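You operate a simulated robot arm through the tools that you are given. There is no shell and no other tool.

The job below is to be done with a simulated robot arm. You get a single attempt, and the scene is never put back.

## Task
Drain the basin, then wipe the scum off its floor with the wet yellow sponge.
Fine: stand the plug pipe on the wide ledge; wet the sponge under the cold tap, put it back, tap off. Set down upright: plug pipe. What is to be rubbed or washed off counts as gone when no trace of it is left.

The check looks at the end state, three seconds after you hand in, the way a careful person would. Anything else that was tipped, shoved, dropped, spilled or broken makes it a failure.

## Robot
A 7-joint arm with a two-finger parallel gripper, fixed in place. Base frame: the origin is at the foot of the arm, x ahead of it, y to its left, z up; the work surface is at about z = 820. Readings come in mm, degrees, newtons and seconds.
Its first joint turns from -166.0 to 166.0 degrees. Payload 4.4 kg.
Tool frame: the origin (TCP) lies between the finger pads and is the grasp point; the fingertips stand 23 mm ahead of it; z points along the fingers, y is the line along which they close. Largest opening 94 mm; finger width 38, thickness 10; the body of the gripper, 54 by 96 mm, starts 39 mm behind the TCP.
Orientation is that of the tool frame in the base frame, as a unit quaternion [x, y, z, w]. With the fingers straight down and closing along the base's y, the tool's x points along the base's -x, its y along +y and its z along -z.

## Interface
- The arm moves only by the tool servo_tool. Its argument "commands" is a list of rows, each an object of numbers (a shift or turn left out is 0, a gripper value left out holds the last): "ax", "ay", "az": the turn, a rotation vector about the tool's x, y, z in units of 45 degrees (1.0 is 45 degrees); "x", "y", "z": the shift along the tool's x, y, z in units of 150 mm (1.0 is 150 mm); "hand": the opening, from 0 (shut) to 1 (fully open). In form: [{"ax": .., "ay": .., "az": .., "x": .., "y": .., "z": .., "hand": ..}, ...]. A call has 1 to 20 rows; each row is the pose to reach, as a shift and turn from the pose commanded when the call began, along the tool's axes at that moment. A call with a number of a shift or a turn outside -1 to 1 is refused whole. Each row takes 0.2 s and may step no farther than 50 mm and 8.6 degrees from the row before; otherwise, or with a gripper value out of range, the whole call is refused. Where a pose cannot be reached the arm comes as near as it can. A force on the tool above 40 N (or 10 N above the force at the start of the call, whichever is more), or a blocked arm, ends the call early, and 0.2 s more pass. Each finger travels about 72 mm/s and halts on what it meets, pressing with about 44 N; the grip force reading is that of the motor and also rises with nothing between the fingers. The clock runs only during rows and for 0.2 s after the last one: add rows that repeat a pose to give the fingers time. The reply holds the time, the measured pose of the TCP, the force on the tool along the base axes, the opening and the grip force, in the units named above and with some noise, with the torque about the TCP (base axes, N m) and any sound that the robot's microphone picked up.
- Cameras (640 x 400 px; columns grow to the right, rows downward): "scene" is fixed at [49.8, 647.8, 1466.4]; the picture's right is [-0.01, -1.00, 0.00], its down [-0.72, 0.01, -0.69] and it looks along [0.69, -0.01, -0.72] (base axes); focal length 330 px, centre (320, 200). "wrist" rides on the gripper at [86, 16, -74] in the tool frame; the picture's right is [-0.18, 0.98, 0.00], its down [-0.58, -0.11, -0.81] and it looks along [-0.79, -0.15, 0.59] (tool axes); focal length 243 px, centre (320, 200). There is no depth. A picture from a camera that has moved, and an enlarged one, comes with that camera's place and axes in the base frame and with its lens. The place of the scene camera against the robot may be out by one fixed shift of up to 12 mm in any direction.
- camera(camera): a new picture of that camera. It takes no simulated time.
- zoom(camera, box): a new picture of the part [left, top, right, bottom] of that camera's present view, enlarged. It takes no simulated time.
- sign_off(): hands the job in; it is judged then, once.

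Nothing tells you positions but the pictures and the camera data. Unless the task says otherwise, let go and move clear before handing in.

The tools are called after "Emit:" as name(argument=value, ...) on one line, values as JSON. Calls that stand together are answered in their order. servo_tool: Moves the arm, as the interface text tells. Its arguments: {"type":"object","properties":{"commands":{"type":"array"}},"required":["commands"]} The other tools are called the same way: camera (camera) takes a picture; zoom (camera, box) takes an enlarged picture of a part of a camera's view; sign_off () hands the job in.

At the start:

```text
clock: 0.0
eef_pos: [401.3, 466.7, 1110.7]
tcp_rot: [0.0, 1.0, 0.0, 0.0]
force: [0.4, 1.3, -0.6]
torque: [0.02, 0.0, 0.03]
gripper_width: 94.0
finger_force: 0.1
```

scene: 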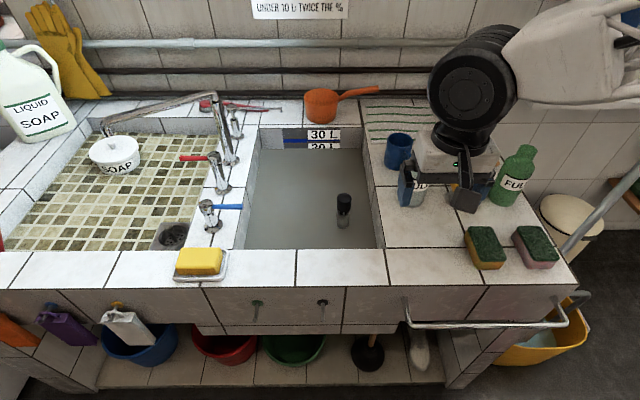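
wrist: 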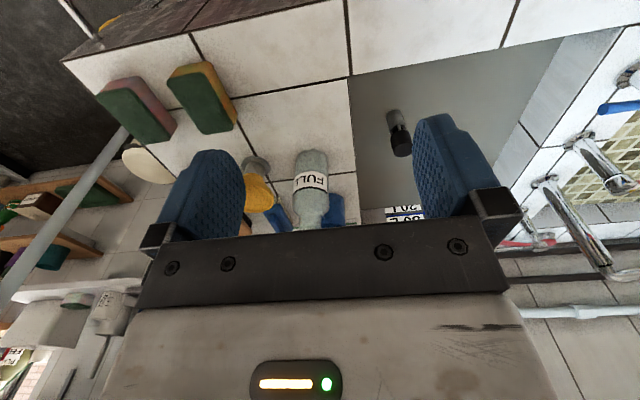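

I see a basin filled with grey water with a plug pipe standing in it, two sponges on the right ledge (one yellow with green pad, one pink with green pad), a yellow soap bar on a dish, and taps between two basins. I'll look closer before moving.

Emit:
zoom(camera="scene", box=[160, 80, 400, 230])

Emit:
zoom(camera="scene", box=[360, 120, 600, 280])

Emit:
zoom(camera="scene", box=[230, 0, 390, 100])

Emit:
zoom(camera="scene", box=[80, 80, 260, 290])

```text
2.67 times, centred on (280, 155) of scene
camera zoom: at [49.8, 647.8, 1466.4], right [-0.01, -1.0, 0.0], down [-0.72, 0.01, -0.69], along [0.69, -0.01, -0.72], focal length 879 px, centre (427, 320)
```

zoom: 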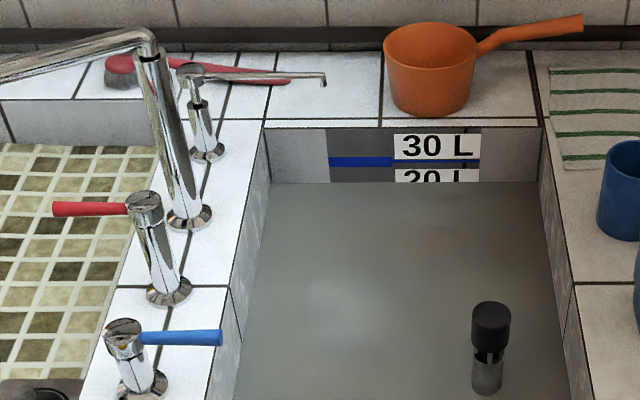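

```text
2.50 times, centred on (480, 200) of scene
camera zoom: at [49.8, 647.8, 1466.4], right [-0.01, -1.0, 0.0], down [-0.72, 0.01, -0.69], along [0.69, -0.01, -0.72], focal length 824 px, centre (-80, 200)
```

zoom: 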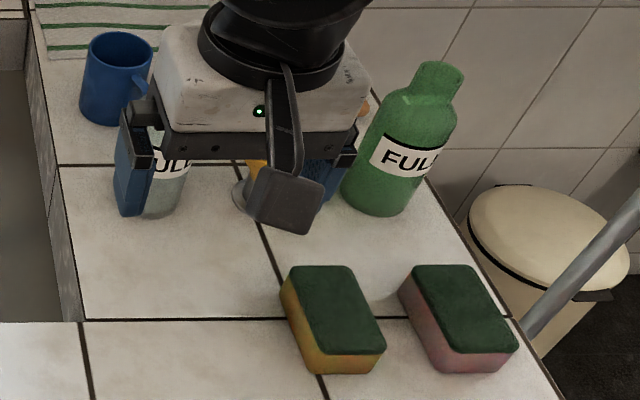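

```text
4.00 times, centred on (310, 50) of scene
camera zoom: at [49.8, 647.8, 1466.4], right [-0.01, -1.0, 0.0], down [-0.72, 0.01, -0.69], along [0.69, -0.01, -0.72], focal length 1319 px, centre (360, 800)
```

zoom: 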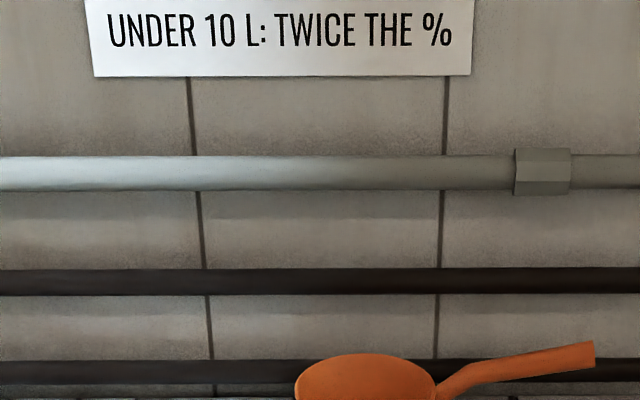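

```text
1.90 times, centred on (170, 185) of scene
camera zoom: at [49.8, 647.8, 1466.4], right [-0.01, -1.0, 0.0], down [-0.72, 0.01, -0.69], along [0.69, -0.01, -0.72], focal length 628 px, centre (606, 229)
```

zoom: 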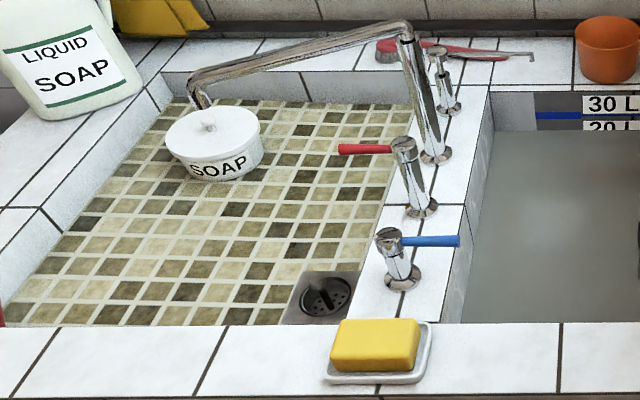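

Emit:
zoom(camera="scene", box=[180, 180, 260, 240])

Emit:
zoom(camera="scene", box=[180, 85, 300, 200])

Emit:
zoom(camera="scene", box=[80, 85, 240, 185])

Emit:
zoom(camera="scene", box=[150, 220, 260, 290])

Emit:
zoom(camera="scene", box=[310, 170, 390, 250])

Emit:
zoom(camera="wrist", box=[80, 40, 400, 240])

Emit:
zoom(camera="wrist", box=[340, 40, 640, 260])

```text
6.67 times, centred on (220, 210) of scene
camera zoom: at [49.8, 647.8, 1466.4], right [-0.01, -1.0, 0.0], down [-0.72, 0.01, -0.69], along [0.69, -0.01, -0.72], focal length 2198 px, centre (987, 133)
```

zoom: 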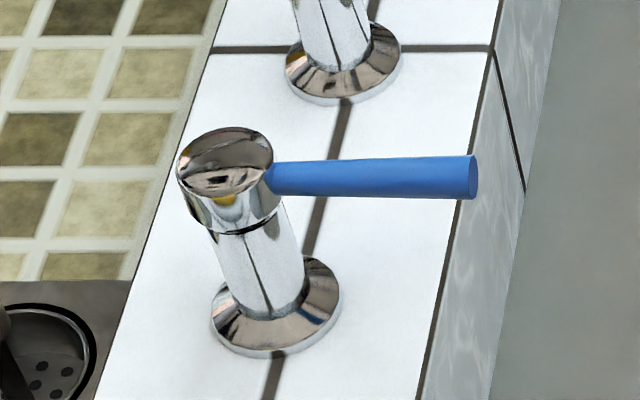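

```text
3.48 times, centred on (240, 142) of scene
camera zoom: at [49.8, 647.8, 1466.4], right [-0.01, -1.0, 0.0], down [-0.72, 0.01, -0.69], along [0.69, -0.01, -0.72], focal length 1147 px, centre (598, 400)
```

zoom: 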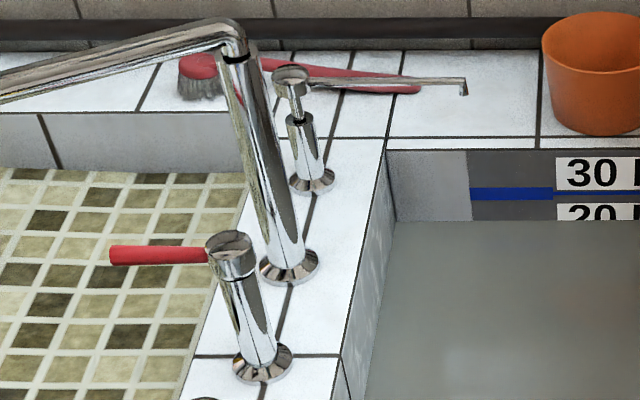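

```text
4.00 times, centred on (160, 135) of scene
camera zoom: at [49.8, 647.8, 1466.4], right [-0.01, -1.0, 0.0], down [-0.72, 0.01, -0.69], along [0.69, -0.01, -0.72], focal length 1319 px, centre (960, 460)
```

zoom: 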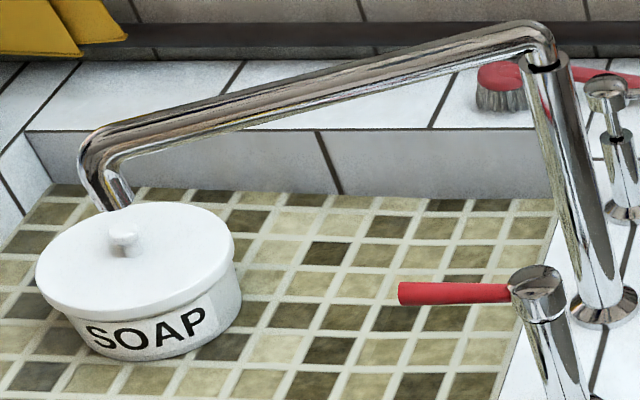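

```text
5.71 times, centred on (205, 255) of scene
camera zoom: at [49.8, 647.8, 1466.4], right [-0.01, -1.0, 0.0], down [-0.72, 0.01, -0.69], along [0.69, -0.01, -0.72], focal length 1884 px, centre (977, -114)
```

zoom: 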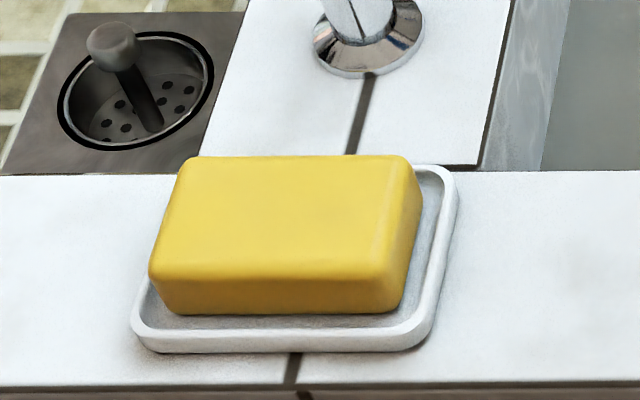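

```text
5.00 times, centred on (350, 210) of scene
camera zoom: at [49.8, 647.8, 1466.4], right [-0.01, -1.0, 0.0], down [-0.72, 0.01, -0.69], along [0.69, -0.01, -0.72], focal length 1648 px, centre (170, 150)
```

zoom: 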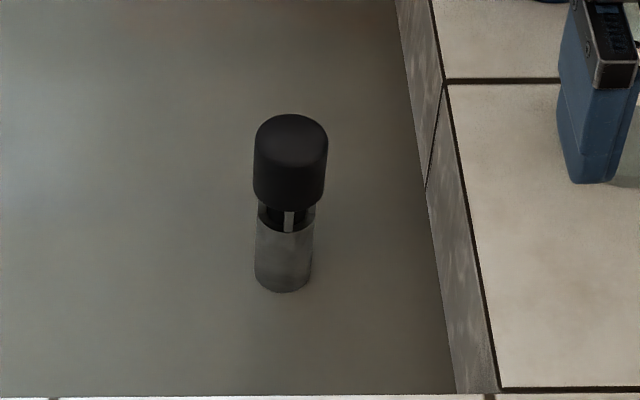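

```text
2.00 times, centred on (240, 140) of wrist
camera zoom: at [313.8, 483.2, 1187.1], right [0.18, 0.98, 0.0], down [0.58, -0.11, 0.81], along [0.79, -0.15, -0.59], focal length 485 px, centre (480, 320)
```

zoom: 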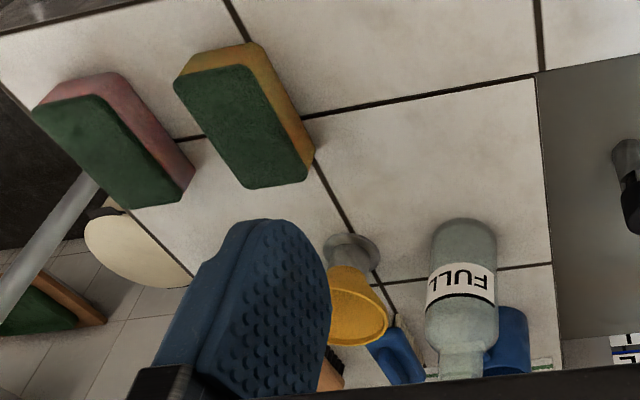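

```text
1.82 times, centred on (490, 150) of wrist
camera zoom: at [313.8, 483.2, 1187.1], right [0.18, 0.98, 0.0], down [0.58, -0.11, 0.81], along [0.79, -0.15, -0.59], focal length 441 px, centre (11, 291)
```

zoom: 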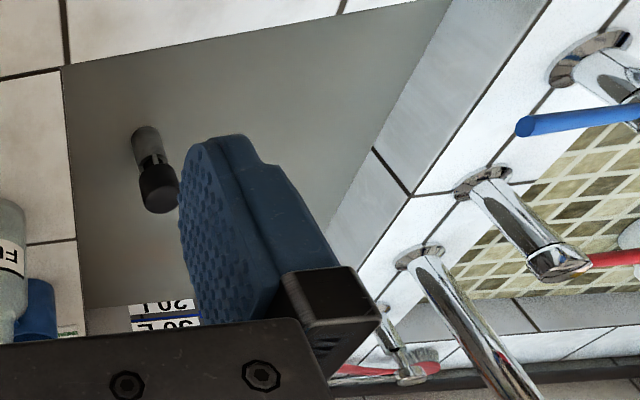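

I see the plug pipe standing in the basin at roughly (647, 577), its black cap top near z 840 and the water surface near z 724. The wide ledge is to its right, and the cold (blue) tap and swivel spout are to the left. I'll move over the pipe first and look at it from the wrist.

Emit:
servo_tool(commands=[{"x": -0.2, "y": 0.146, "z": 0.06, "hand": 1}, {"x": -0.4, "y": 0.292, "z": 0.12, "hand": 1}, {"x": -0.6, "y": 0.438, "z": 0.18, "hand": 1}, {"x": -0.8, "y": 0.584, "z": 0.24, "hand": 1}, {"x": -1.0, "y": 0.73, "z": 0.3, "hand": 1}])

Emit:
camera(camera="wrist")

Emit:
camera(camera="scene")

```text
clock: 1.2
eef_pos: [549.3, 577.5, 1068.2]
tcp_rot: [-0.001, 1.0, 0.002, 0.001]
force: [0.5, -0.4, 0.8]
torque: [0.02, 0.01, -0.01]
gripper_width: 94.1
finger_force: 0.0
```

```text
taken
camera wrist: at [463.8, 593.8, 1143.0], right [0.18, 0.98, 0.0], down [0.58, -0.11, 0.81], along [0.79, -0.15, -0.59], focal length 243 px, centre (320, 200)
```

wrist: 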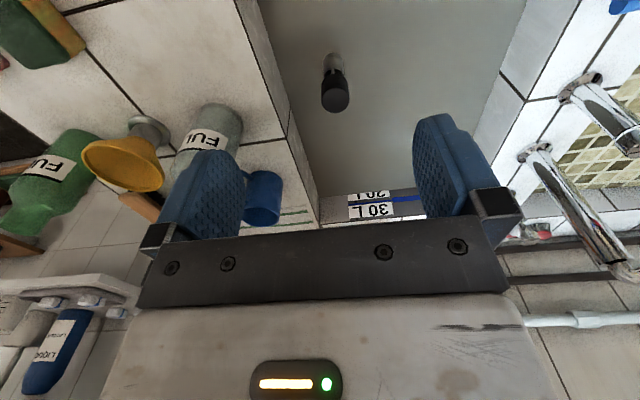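

```text
taken
```

scene: 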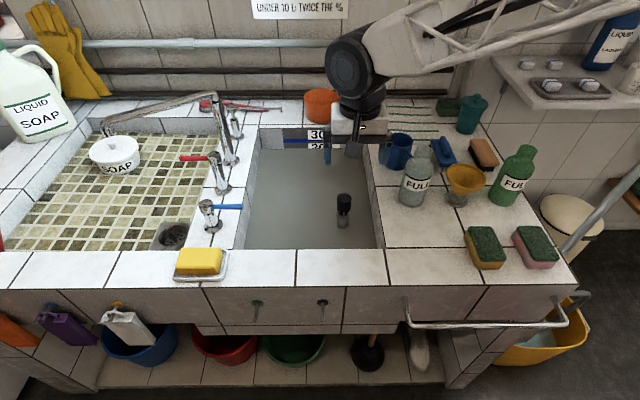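

Emit:
zoom(camera="scene", box=[290, 80, 410, 180])

Emit:
zoom(camera="wrist", box=[260, 20, 420, 130])

Emit:
zoom(camera="scene", box=[370, 80, 560, 280])

```text
4.00 times, centred on (350, 130) of scene
camera zoom: at [49.8, 647.8, 1466.4], right [-0.01, -1.0, 0.0], down [-0.72, 0.01, -0.69], along [0.69, -0.01, -0.72], focal length 1319 px, centre (200, 480)
```

zoom: 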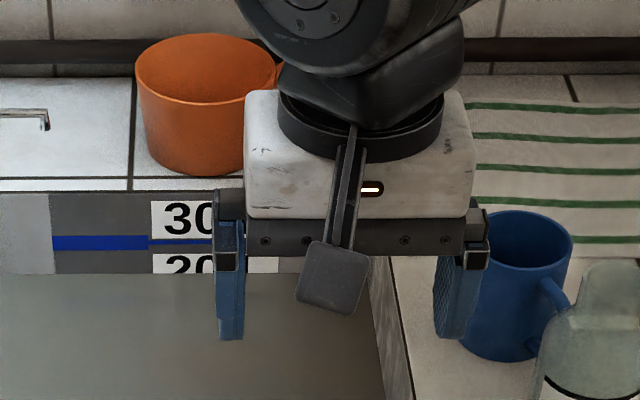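

```text
3.64 times, centred on (340, 75) of wrist
camera zoom: at [463.8, 593.8, 1143.0], right [0.18, 0.98, 0.0], down [0.58, -0.11, 0.81], along [0.79, -0.15, -0.59], focal length 882 px, centre (247, 654)
```

zoom: 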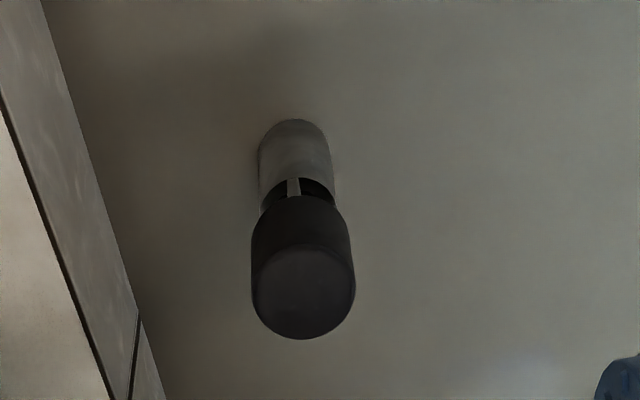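

```text
2.00 times, centred on (465, 180) of scene
camera zoom: at [49.8, 647.8, 1466.4], right [-0.01, -1.0, 0.0], down [-0.72, 0.01, -0.69], along [0.69, -0.01, -0.72], focal length 659 px, centre (30, 240)
```

zoom: 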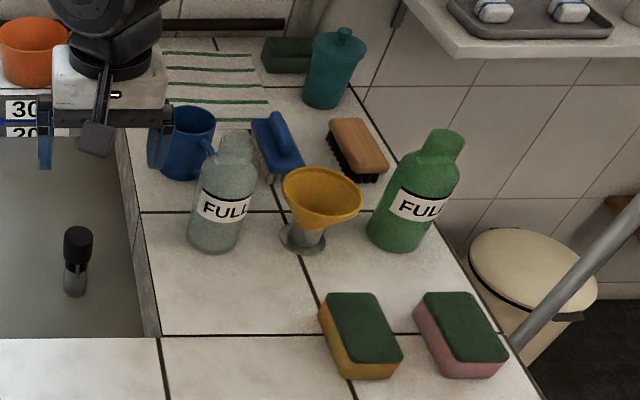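

The wrist views put the cap top at about (653, 580, 832) with a 43 mm diameter. The wide ledge to the right has free space in front of the clear bottle, so I'll move over the pipe.

Emit:
servo_tool(commands=[{"x": -0.2, "y": 0.01, "z": 0.15}, {"x": -0.4, "y": 0.01, "z": 0.35}, {"x": -0.6, "y": 0.015, "z": 0.6}, {"x": -0.69, "y": 0.015, "z": 0.85}, {"x": -0.69, "y": 0.015, "z": 1.0}])

Emit:
camera(camera="wrist")

Emit:
zoom(camera="scene", box=[290, 120, 410, 240])

```text
clock: 2.4
eef_pos: [653.8, 578.5, 916.9]
tcp_rot: [0.0, 1.0, 0.0, 0.0]
force: [0.1, 0.2, 0.0]
torque: [0.04, -0.01, 0.02]
gripper_width: 94.1
finger_force: 0.1
```

```text
taken
camera wrist: at [567.5, 595.4, 992.5], right [0.18, 0.98, 0.0], down [0.58, -0.11, 0.81], along [0.79, -0.15, -0.59], focal length 243 px, centre (320, 200)
```

wrist: 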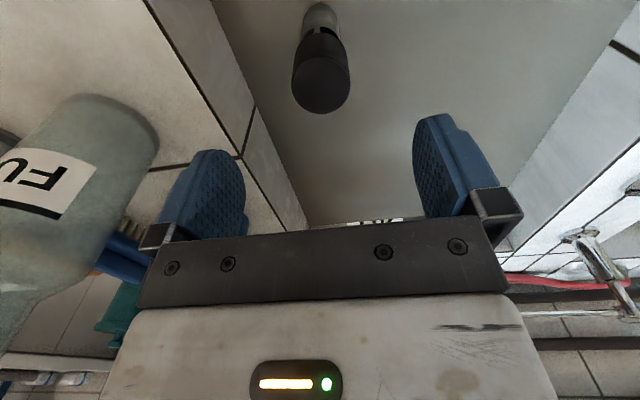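

```text
3.33 times, centred on (350, 180) of scene
camera zoom: at [49.8, 647.8, 1466.4], right [-0.01, -1.0, 0.0], down [-0.72, 0.01, -0.69], along [0.69, -0.01, -0.72], focal length 1099 px, centre (220, 267)
```

zoom: 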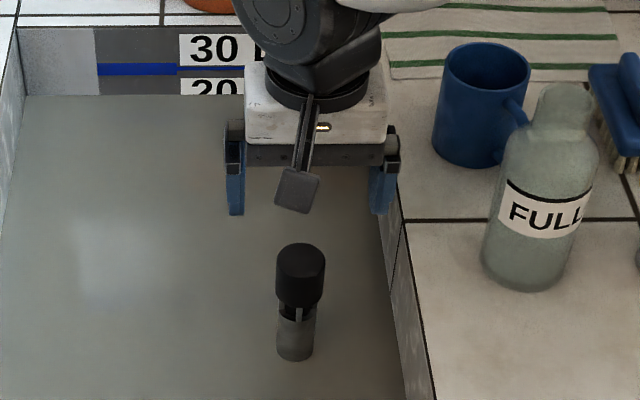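

The gripper is right above the cap, which sits at about (651, 580). I'll go down around it and close.

Emit:
servo_tool(commands=[{"x": 0.01, "y": 0.01, "z": 0.2}, {"x": 0.015, "y": 0.01, "z": 0.4}, {"x": 0.015, "y": 0.01, "z": 0.58}, {"x": 0.015, "y": 0.01, "z": 0.73}, {"x": 0.015, "y": 0.01, "z": 0.73}])

Emit:
camera(camera="wrist")

Emit:
zoom(camera="scene", box=[290, 140, 410, 240])

```text
clock: 3.6
eef_pos: [651.8, 579.2, 806.2]
tcp_rot: [0.001, 1.0, 0.0, 0.0]
force: [0.7, -0.1, 0.2]
torque: [0.04, 0.0, 0.0]
gripper_width: 93.8
finger_force: 0.1
```

```text
taken
camera wrist: at [565.4, 596.3, 882.4], right [0.18, 0.98, 0.0], down [0.58, -0.11, 0.81], along [0.79, -0.15, -0.59], focal length 243 px, centre (320, 200)
```

wrist: 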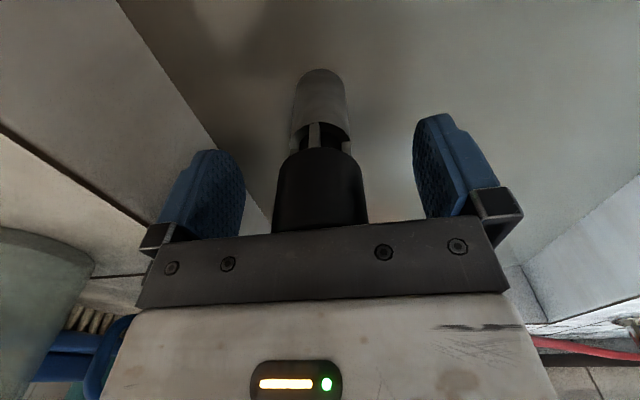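

```text
4.00 times, centred on (350, 190) of scene
camera zoom: at [49.8, 647.8, 1466.4], right [-0.01, -1.0, 0.0], down [-0.72, 0.01, -0.69], along [0.69, -0.01, -0.72], focal length 1319 px, centre (200, 240)
```

zoom: 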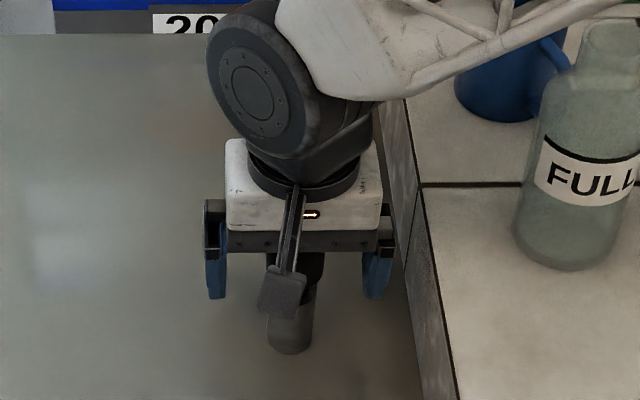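

The cap is between the fingers, so I'll close on it.

Emit:
servo_tool(commands=[{"hand": 0.2}, {"hand": 0.2}, {"hand": 0.2}, {"hand": 0.2}, {"hand": 0.2}])

Emit:
camera(camera="wrist")

```text
clock: 4.8
eef_pos: [652.3, 579.4, 806.7]
tcp_rot: [0.0, 1.0, 0.0, 0.0]
force: [-0.3, 1.1, -0.3]
torque: [0.22, -0.04, 0.01]
gripper_width: 38.3
finger_force: 43.8
```

```text
taken
camera wrist: at [565.4, 596.3, 882.5], right [0.18, 0.98, 0.0], down [0.58, -0.11, 0.81], along [0.79, -0.15, -0.59], focal length 243 px, centre (320, 200)
```

wrist: 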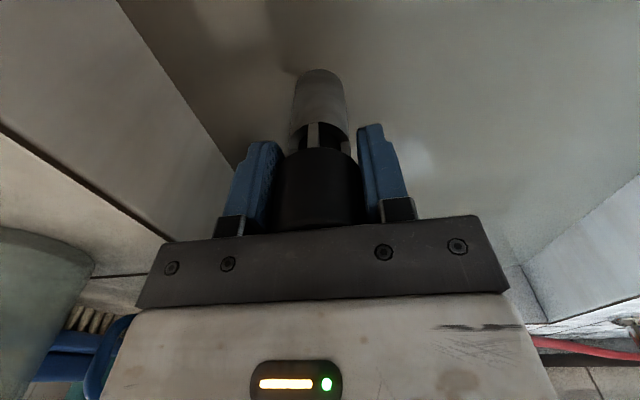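

Gripped at 38 mm. Now I'll lift straight up gently.

Emit:
servo_tool(commands=[{"z": -0.03}, {"z": -0.07}, {"z": -0.12}, {"z": -0.2}])

Emit:
camera(camera="wrist")

```text
clock: 5.8
eef_pos: [652.0, 580.0, 836.9]
tcp_rot: [0.0, 1.0, 0.0, 0.0]
force: [0.0, -0.3, -1.9]
torque: [0.07, -0.05, 0.01]
gripper_width: 38.7
finger_force: 44.2
```

```text
taken
camera wrist: at [565.1, 596.2, 912.0], right [0.18, 0.98, 0.0], down [0.58, -0.11, 0.81], along [0.79, -0.15, -0.59], focal length 243 px, centre (320, 200)
```

wrist: 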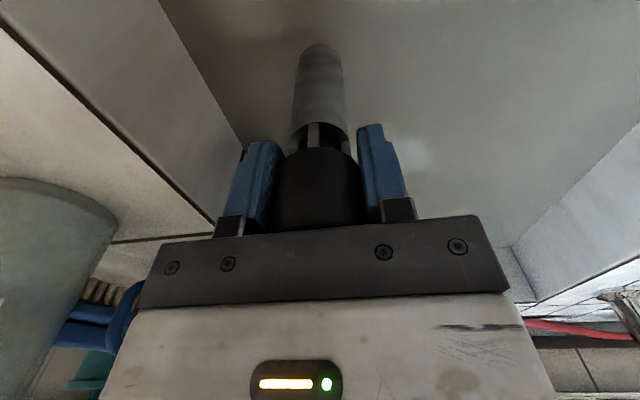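

The pipe is coming up with the gripper. I'll keep lifting until its foot clears the rim.

Emit:
servo_tool(commands=[{"z": -0.2}, {"z": -0.4}, {"z": -0.6}, {"z": -0.8}, {"z": -1.0}])

Emit:
servo_tool(commands=[{"z": -0.2}, {"z": -0.4}, {"z": -0.6}])

Emit:
camera(camera="wrist")

Emit:
camera(camera="scene")

```text
clock: 7.0
eef_pos: [651.6, 580.2, 986.8]
tcp_rot: [0.001, 1.0, -0.001, -0.001]
force: [0.3, -0.7, -3.8]
torque: [-0.07, 0.01, 0.01]
gripper_width: 38.3
finger_force: 43.6
```

```text
clock: 7.8
eef_pos: [651.3, 580.5, 1077.0]
tcp_rot: [0.0, 1.0, 0.0, 0.0]
force: [0.8, 0.1, -4.4]
torque: [0.03, -0.04, 0.01]
gripper_width: 38.5
finger_force: 43.7
```

```text
taken
camera wrist: at [564.9, 596.7, 1152.4], right [0.18, 0.98, 0.0], down [0.58, -0.11, 0.81], along [0.79, -0.15, -0.59], focal length 243 px, centre (320, 200)
```

wrist: 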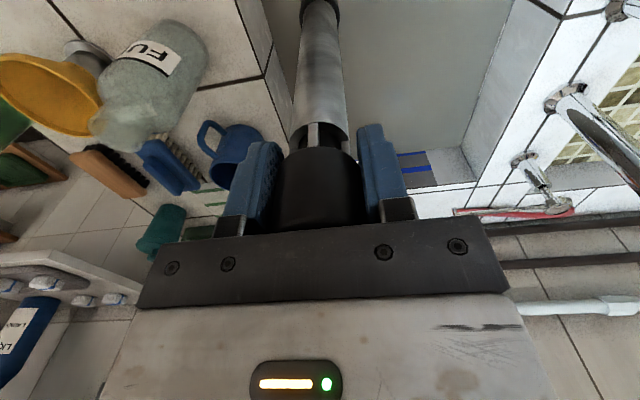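

```text
taken
```

scene: 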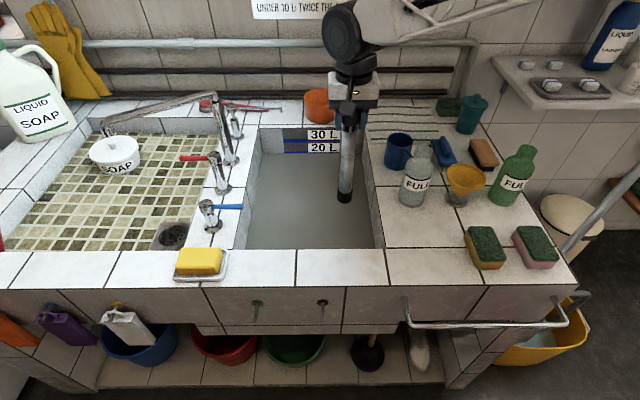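

Emit:
zoom(camera="scene", box=[300, 120, 400, 220])

Emit:
zoom(camera="wrist", box=[240, 0, 400, 100])

```text
4.00 times, centred on (350, 170) of scene
camera zoom: at [49.8, 647.8, 1466.4], right [-0.01, -1.0, 0.0], down [-0.72, 0.01, -0.69], along [0.69, -0.01, -0.72], focal length 1319 px, centre (200, 320)
```

zoom: 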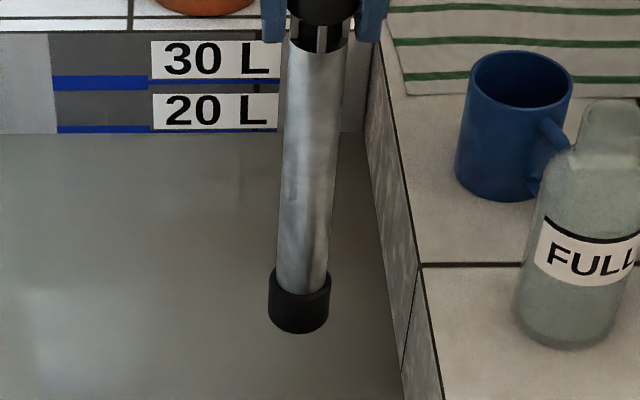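

```text
4.00 times, centred on (320, 50) of wrist
camera zoom: at [564.9, 596.7, 1152.4], right [0.18, 0.98, 0.0], down [0.58, -0.11, 0.81], along [0.79, -0.15, -0.59], focal length 970 px, centre (320, 800)
```

zoom: 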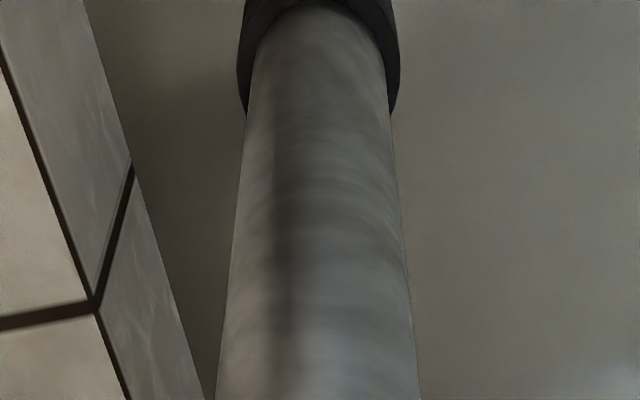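

The pipe is out (foot about 235–240 mm below the TCP) and the water is draining. I'll raise it a bit and carry it around the clear bottle towards a free spot on the wide ledge, between the sponges' back ends, the funnel and the green bottle, where the arm won't sweep later.

Emit:
servo_tool(commands=[{"z": -0.17}, {"z": -0.33}, {"x": 0.2, "y": -0.15, "z": -0.33}, {"x": 0.4, "y": -0.3, "z": -0.33}, {"x": 0.6, "y": -0.5, "z": -0.33}, {"x": 0.6, "y": -0.75, "z": -0.33}, {"x": 0.6, "y": -1.0, "z": -0.33}])

Emit:
camera(camera="wrist")

Emit:
camera(camera="scene")

```text
clock: 9.4
eef_pos: [561.2, 430.1, 1126.5]
tcp_rot: [0.0, 1.0, 0.001, 0.0]
force: [-0.4, -1.2, -3.2]
torque: [-0.04, 0.0, 0.01]
gripper_width: 38.3
finger_force: 43.8
```

```text
taken
camera wrist: at [474.5, 446.8, 1202.1], right [0.18, 0.98, 0.0], down [0.58, -0.11, 0.81], along [0.79, -0.15, -0.59], focal length 243 px, centre (320, 200)
```

wrist: 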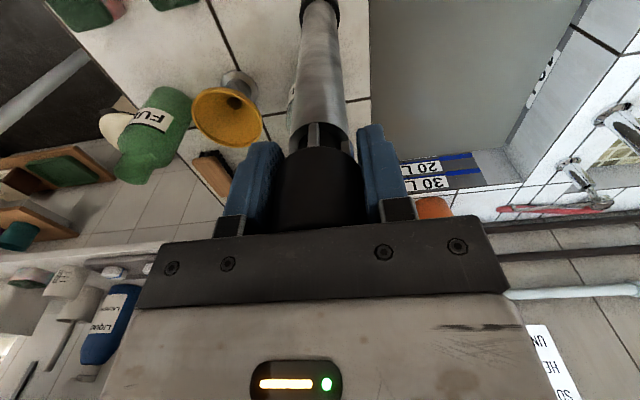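

```text
taken
```

scene: 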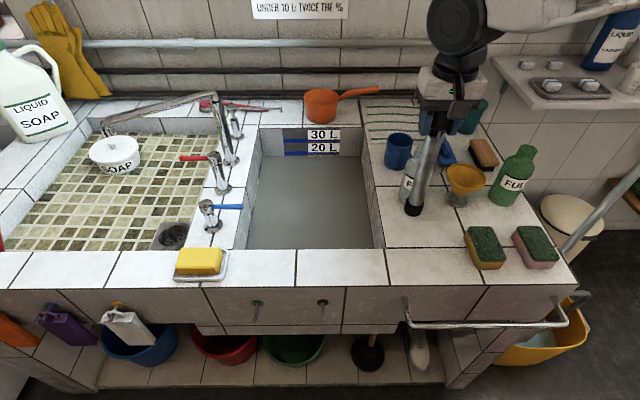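

Emit:
servo_tool(commands=[{"y": -0.25}, {"y": -0.5}, {"y": -0.75}, {"y": -1.0}])

Emit:
camera(camera="wrist")

Emit:
zoom(camera="scene", box=[400, 120, 580, 290])

```text
clock: 10.4
eef_pos: [559.5, 278.2, 1126.0]
tcp_rot: [0.001, 1.0, 0.0, 0.001]
force: [0.4, -0.7, -3.8]
torque: [0.05, 0.01, -0.02]
gripper_width: 38.4
finger_force: 44.2
```

```text
taken
camera wrist: at [473.6, 295.8, 1201.3], right [0.18, 0.98, 0.0], down [0.58, -0.11, 0.81], along [0.79, -0.15, -0.59], focal length 243 px, centre (320, 200)
```

wrist: 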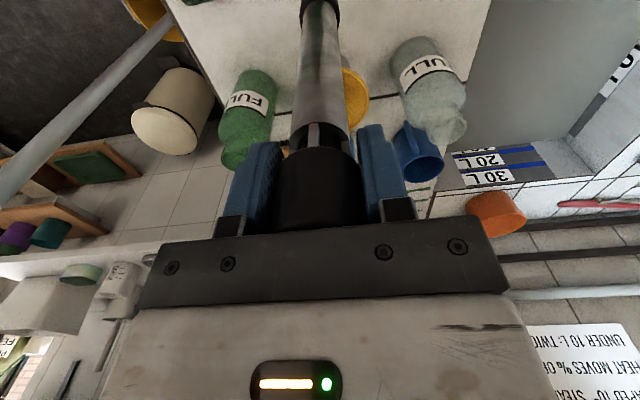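

```text
2.35 times, centred on (490, 205) of scene
camera zoom: at [49.8, 647.8, 1466.4], right [-0.01, -1.0, 0.0], down [-0.72, 0.01, -0.69], along [0.69, -0.01, -0.72], focal length 776 px, centre (-80, 188)
```

zoom: 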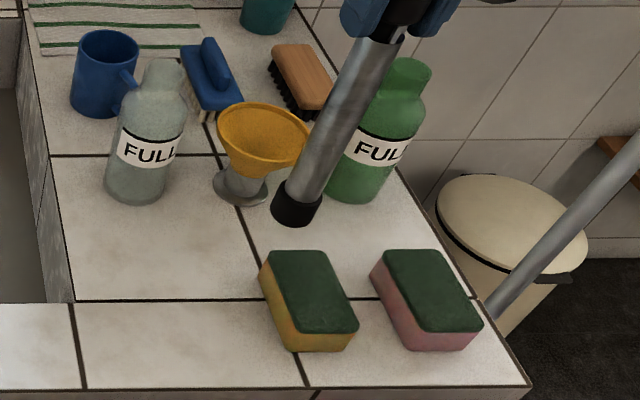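

The free spot between sponges, funnel and green bottle is about (588, 212). I'll move there and lower the pipe most of the way.

Emit:
servo_tool(commands=[{"x": -0.03, "y": -0.2}, {"x": -0.08, "y": -0.38}, {"x": -0.19, "y": -0.44}, {"x": -0.19, "y": -0.44, "z": 0.15}, {"x": -0.19, "y": -0.44, "z": 0.3}])

Emit:
camera(camera="wrist")

Emit:
zoom(camera="scene", box=[420, 120, 580, 260])

```text
clock: 11.6
eef_pos: [590.2, 214.3, 1081.2]
tcp_rot: [0.0, 1.0, 0.0, 0.0]
force: [-0.4, -0.7, -3.5]
torque: [0.07, 0.0, -0.03]
gripper_width: 38.1
finger_force: 43.9
```

```text
taken
camera wrist: at [503.8, 230.7, 1156.9], right [0.18, 0.98, 0.0], down [0.58, -0.11, 0.81], along [0.79, -0.15, -0.59], focal length 243 px, centre (320, 200)
```

wrist: 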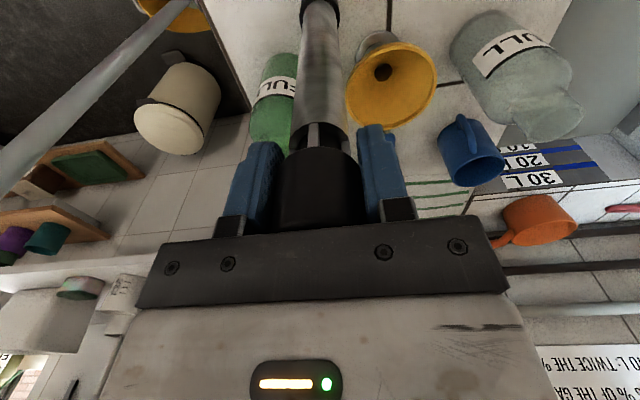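

```text
2.86 times, centred on (500, 190) of scene
camera zoom: at [49.8, 647.8, 1466.4], right [-0.01, -1.0, 0.0], down [-0.72, 0.01, -0.69], along [0.69, -0.01, -0.72], focal length 942 px, centre (-194, 229)
```

zoom: 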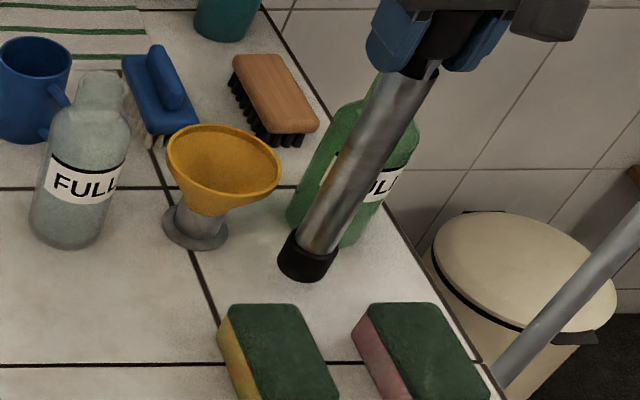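

Emit:
servo_tool(commands=[{"z": 0.05}, {"z": 0.1}, {"z": 0.12}])

Emit:
zoom(camera="scene", box=[460, 170, 540, 230])

```text
clock: 12.4
eef_pos: [591.3, 214.1, 1063.9]
tcp_rot: [0.0, 1.0, 0.001, 0.0]
force: [0.0, 0.8, -3.3]
torque: [0.05, -0.03, -0.03]
gripper_width: 38.2
finger_force: 44.3
```

```text
6.67 times, centred on (500, 200) of scene
camera zoom: at [49.8, 647.8, 1466.4], right [-0.01, -1.0, 0.0], down [-0.72, 0.01, -0.69], along [0.69, -0.01, -0.72], focal length 2198 px, centre (-880, 200)
```

zoom: 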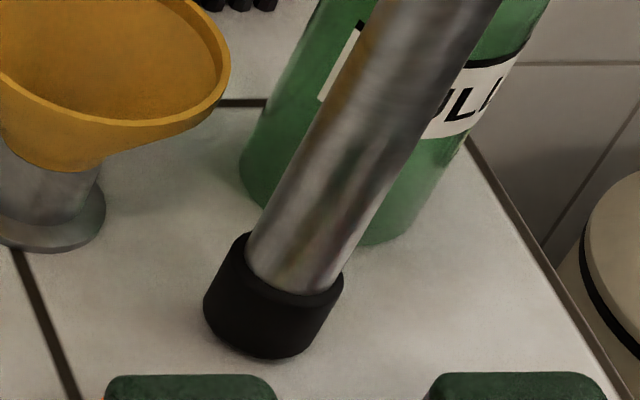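

Emit:
servo_tool(commands=[{"z": 0.02}, {"z": 0.04}])

Emit:
servo_tool(commands=[{"z": 0.013}, {"z": 0.027}])

Emit:
zoom(camera="scene", box=[460, 170, 540, 230])

```text
clock: 13.0
eef_pos: [591.0, 214.7, 1057.8]
tcp_rot: [0.001, 1.0, 0.0, 0.0]
force: [-0.9, -1.7, 3.1]
torque: [-0.39, 0.45, -0.01]
gripper_width: 38.0
finger_force: 44.5
```

```text
clock: 13.6
eef_pos: [591.3, 213.9, 1055.6]
tcp_rot: [0.0, 1.0, 0.001, 0.002]
force: [0.7, -2.5, 37.4]
torque: [-0.72, -0.16, 0.03]
gripper_width: 38.8
finger_force: 44.3
```

```text
6.67 times, centred on (500, 200) of scene
camera zoom: at [49.8, 647.8, 1466.4], right [-0.01, -1.0, 0.0], down [-0.72, 0.01, -0.69], along [0.69, -0.01, -0.72], focal length 2198 px, centre (-880, 200)
```

zoom: 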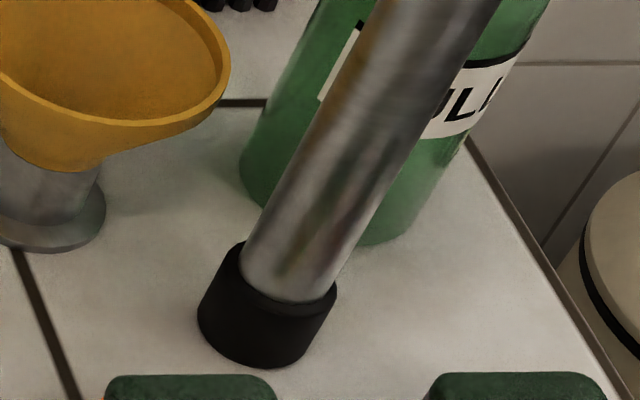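

The foot is on the ledge. I'll ease the pressure, then open the fingers gently.

Emit:
servo_tool(commands=[{"z": -0.012}, {"z": -0.022}, {"z": -0.022}])

Emit:
servo_tool(commands=[{"hand": 0.45}, {"hand": 0.5}, {"hand": 0.55}, {"hand": 0.65}, {"hand": 0.8}, {"hand": 1.0}, {"hand": 1.0}, {"hand": 1.0}])

Emit:
camera(camera="wrist")

Emit:
zoom(camera="scene", box=[420, 100, 600, 240])

```text
clock: 14.4
eef_pos: [589.6, 213.2, 1056.0]
tcp_rot: [0.0, 1.0, 0.0, -0.001]
force: [0.3, 1.3, 2.4]
torque: [0.54, -0.14, -0.05]
gripper_width: 38.3
finger_force: 44.2
```

```text
clock: 16.2
eef_pos: [590.1, 214.4, 1056.9]
tcp_rot: [0.0, 1.0, 0.0, 0.0]
force: [-0.2, 0.5, 0.7]
torque: [0.0, 0.01, 0.0]
gripper_width: 93.9
finger_force: 0.0
```

```text
taken
camera wrist: at [503.8, 230.4, 1132.5], right [0.18, 0.98, 0.0], down [0.58, -0.11, 0.81], along [0.79, -0.15, -0.59], focal length 243 px, centre (320, 200)
```

wrist: 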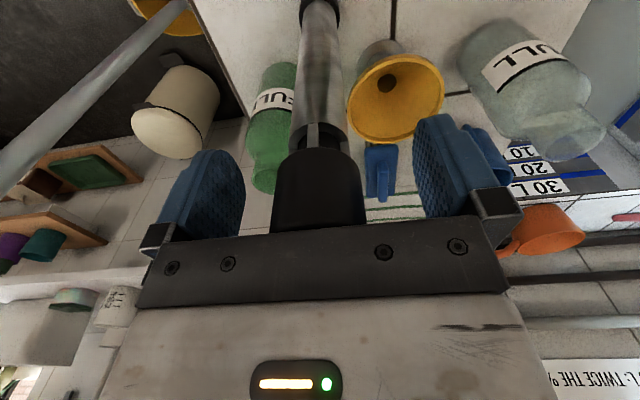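

```text
2.86 times, centred on (510, 170) of scene
camera zoom: at [49.8, 647.8, 1466.4], right [-0.01, -1.0, 0.0], down [-0.72, 0.01, -0.69], along [0.69, -0.01, -0.72], focal length 942 px, centre (-223, 286)
```

zoom: 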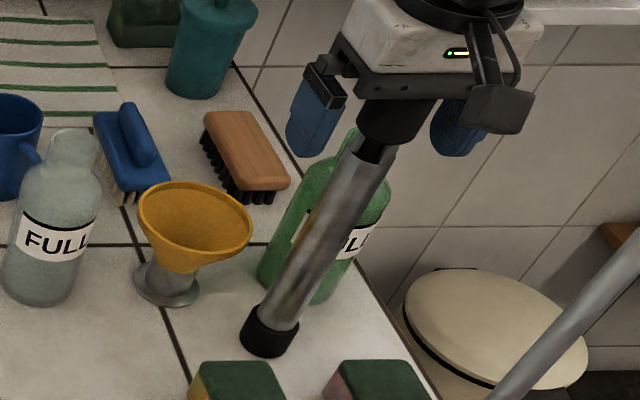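

The pipe stands on its own. I'll rise straight up and look at the whole scene, including the draining basin.

Emit:
servo_tool(commands=[{"z": -0.1}, {"z": -0.3}, {"z": -0.55}, {"z": -0.8}, {"z": -0.95}])

Emit:
camera(camera="scene")

Emit:
camera(camera="wrist")

```text
clock: 17.4
eef_pos: [588.5, 214.3, 1199.2]
tcp_rot: [0.0, 1.0, 0.0, -0.001]
force: [-0.6, 0.1, -0.2]
torque: [-0.01, 0.0, -0.01]
gripper_width: 93.7
finger_force: 0.1
```

```text
taken
```

scene: 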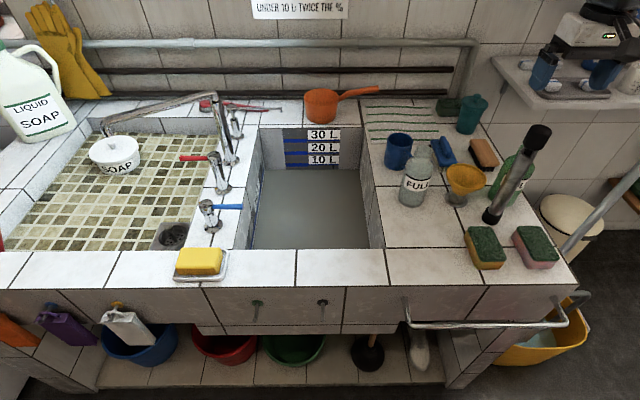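

```text
taken
camera wrist: at [503.2, 230.2, 1274.7], right [0.18, 0.98, 0.0], down [0.58, -0.11, 0.81], along [0.79, -0.15, -0.59], focal length 243 px, centre (320, 200)
```

wrist: 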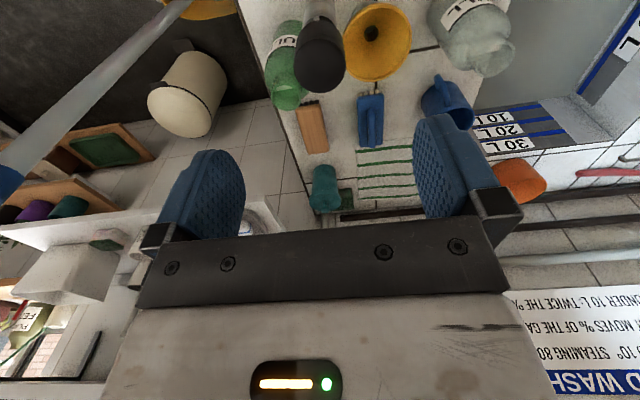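

The pipe stands upright and the basin drains (level below 10 L). Next I'll move the wrist camera towards the taps and turn it to look at the levers and spout.

Emit:
servo_tool(commands=[{"x": 0.0, "y": 0.3}, {"x": 0.0, "y": 0.6}, {"x": 0.0, "y": 0.9}, {"y": 1.0}])

Emit:
servo_tool(commands=[{"y": 0.3, "az": -0.15}, {"y": 0.6, "az": -0.32}, {"y": 0.9, "az": -0.5}, {"y": 1.0, "az": -0.67}, {"y": 1.0, "az": -0.84}, {"y": 1.0, "az": -1.0}])

Emit:
camera(camera="wrist")

Emit:
camera(camera="scene")

```text
clock: 18.4
eef_pos: [589.0, 363.5, 1200.9]
tcp_rot: [0.0, 1.0, 0.001, 0.0]
force: [0.3, -0.6, -0.6]
torque: [0.0, -0.02, -0.01]
gripper_width: 94.3
finger_force: 0.0
```

```text
clock: 19.8
eef_pos: [590.2, 513.4, 1199.7]
tcp_rot: [-0.383, 0.924, 0.0, 0.001]
force: [-0.3, 0.2, -0.4]
torque: [-0.05, 0.0, 0.01]
gripper_width: 94.2
finger_force: 0.1
```

```text
taken
camera wrist: at [517.6, 464.6, 1275.0], right [-0.57, 0.82, 0.0], down [0.49, 0.34, 0.81], along [0.66, 0.46, -0.59], focal length 243 px, centre (320, 200)
```

wrist: 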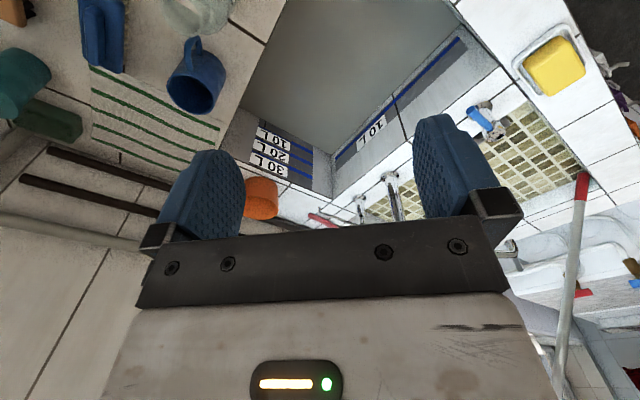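

```text
taken
```

scene: 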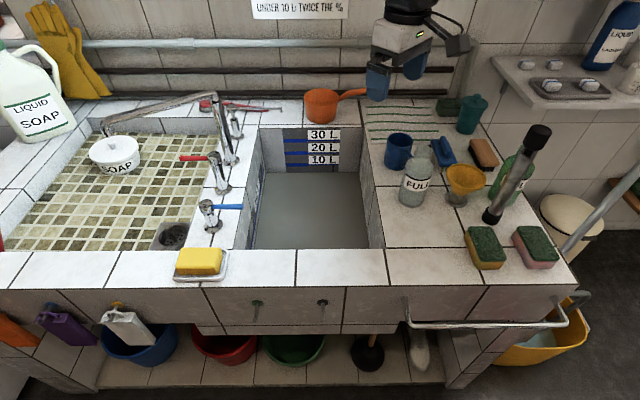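

Emit:
zoom(camera="wrist", box=[300, 60, 620, 260])

Emit:
zoom(camera="scene", box=[240, 120, 390, 250])

```text
2.00 times, centred on (460, 160) of wrist
camera zoom: at [517.6, 464.6, 1275.0], right [-0.57, 0.82, 0.0], down [0.49, 0.34, 0.81], along [0.66, 0.46, -0.59], focal length 485 px, centre (40, 280)
```

zoom: 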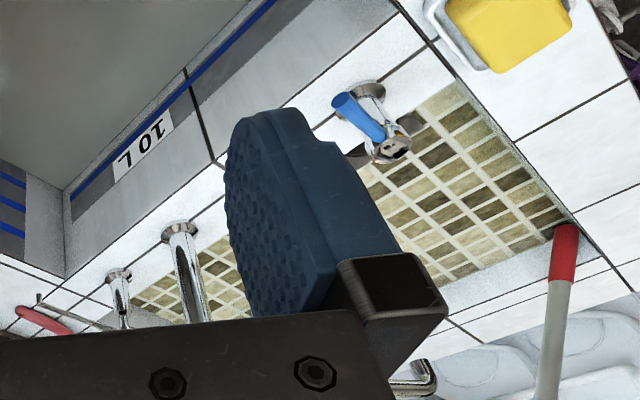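

```text
3.08 times, centred on (315, 185) of scene
camera zoom: at [49.8, 647.8, 1466.4], right [-0.01, -1.0, 0.0], down [-0.72, 0.01, -0.69], along [0.69, -0.01, -0.72], focal length 1014 px, centre (335, 246)
```

zoom: 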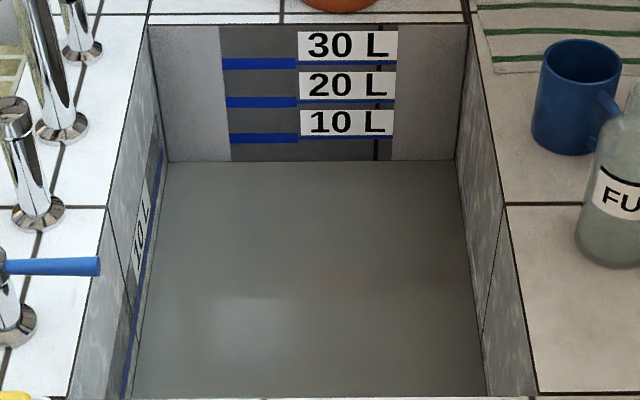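

The spout is a swivel arm on a column at about (820, 915) and its outlet hangs near (702, 1136), far from the base. The blue lever tip is at about (575, 821, 885). I'll tilt the tool outwards to learn how far the arm really reaches in that direction.

Emit:
servo_tool(commands=[{"ay": -0.17, "hand": 0.0}, {"ay": -0.34, "hand": 0.0}, {"ay": -0.5, "hand": 0.0}, {"ay": -0.67, "hand": 0.0}, {"ay": -0.84, "hand": 0.0}, {"ay": -1.0, "hand": 0.0}])

Emit:
camera(camera="wrist")

Emit:
camera(camera="scene")

```text
clock: 21.2
eef_pos: [589.2, 513.6, 1199.8]
tcp_rot: [-0.353, 0.854, 0.146, 0.354]
force: [0.5, 0.0, -0.7]
torque: [0.03, 0.03, 0.0]
gripper_width: 0.2
finger_force: 42.7
```

```text
taken
camera wrist: at [498.1, 445.3, 1192.0], right [-0.6, 0.79, 0.13], down [-0.04, -0.19, 0.98], along [0.8, 0.59, 0.14], focal length 243 px, centre (320, 200)
```

wrist: 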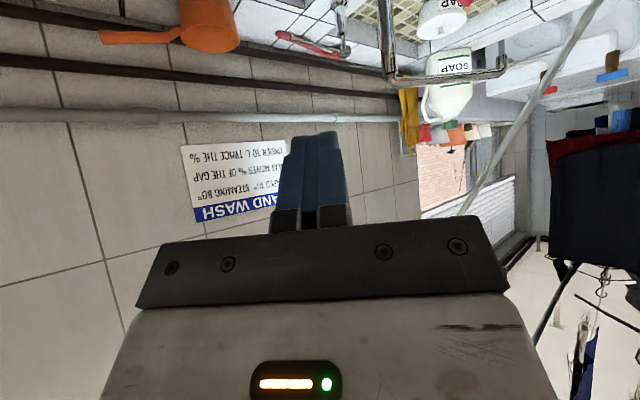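

```text
taken
```

scene: 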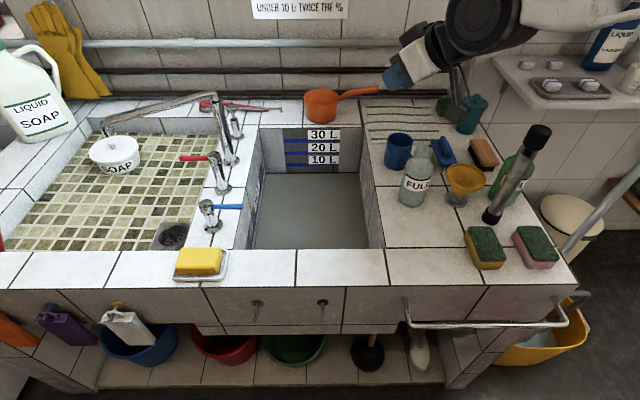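

Emit:
zoom(camera="wrist", box=[260, 0, 560, 160])

Emit:
zoom(camera="wrist", box=[170, 120, 330, 230])

```text
2.13 times, centred on (410, 80) of wrist
camera zoom: at [498.1, 445.3, 1192.0], right [-0.6, 0.79, 0.13], down [-0.04, -0.19, 0.98], along [0.8, 0.59, 0.14], focal length 518 px, centre (128, 456)
```

zoom: 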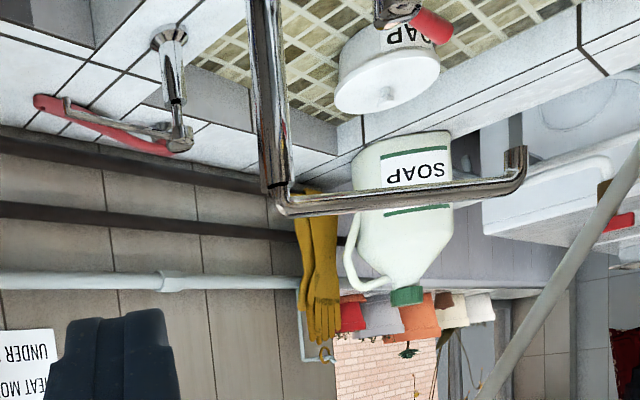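

```text
3.64 times, centred on (250, 175) of wrist
camera zoom: at [498.1, 445.3, 1192.0], right [-0.6, 0.79, 0.13], down [-0.04, -0.19, 0.98], along [0.8, 0.59, 0.14], focal length 882 px, centre (574, 291)
```

zoom: 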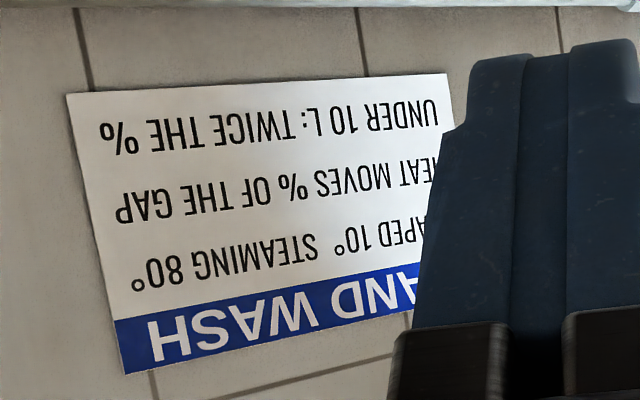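

Emit:
servo_tool(commands=[{"x": -0.128, "y": 0.092, "z": 0.24}, {"x": -0.257, "y": 0.184, "z": 0.48}, {"x": -0.385, "y": 0.275, "z": 0.72}, {"x": -0.513, "y": 0.367, "z": 0.96}])

Emit:
servo_tool(commands=[{"x": -0.128, "y": 0.092, "z": 0.24}, {"x": -0.257, "y": 0.184, "z": 0.48}, {"x": -0.385, "y": 0.275, "z": 0.72}, {"x": -0.513, "y": 0.367, "z": 0.96}])

Emit:
camera(camera="wrist")

Emit:
camera(camera="scene")

```text
clock: 22.2
eef_pos: [661.0, 663.1, 1153.2]
tcp_rot: [-0.353, 0.854, 0.146, 0.354]
force: [-0.1, -0.1, -0.8]
torque: [-0.05, 0.03, -0.04]
gripper_width: 0.0
finger_force: 42.0
```

```text
clock: 23.2
eef_pos: [734.6, 812.4, 1104.0]
tcp_rot: [-0.354, 0.853, 0.147, 0.354]
force: [0.3, 0.2, 1.0]
torque: [-0.04, -0.01, -0.02]
gripper_width: 0.2
finger_force: 41.9
```

```text
taken
camera wrist: at [641.7, 745.2, 1097.2], right [-0.6, 0.79, 0.13], down [-0.04, -0.19, 0.98], along [0.8, 0.59, 0.14], focal length 243 px, centre (320, 200)
```

wrist: 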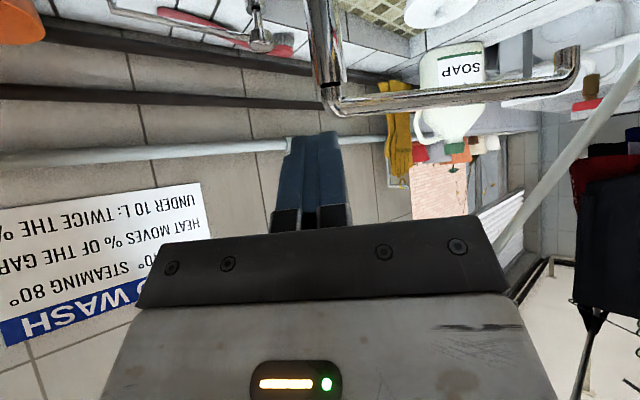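

```text
taken
```

scene: 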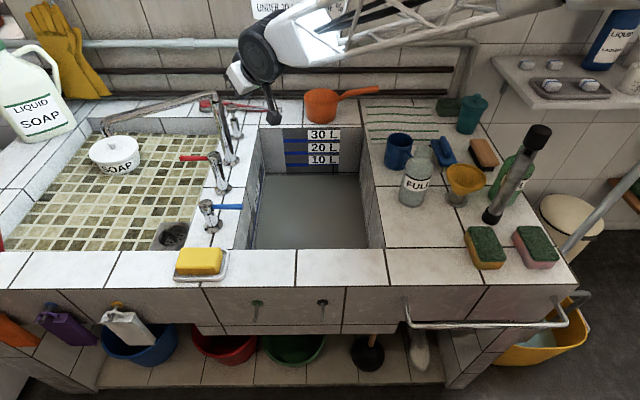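

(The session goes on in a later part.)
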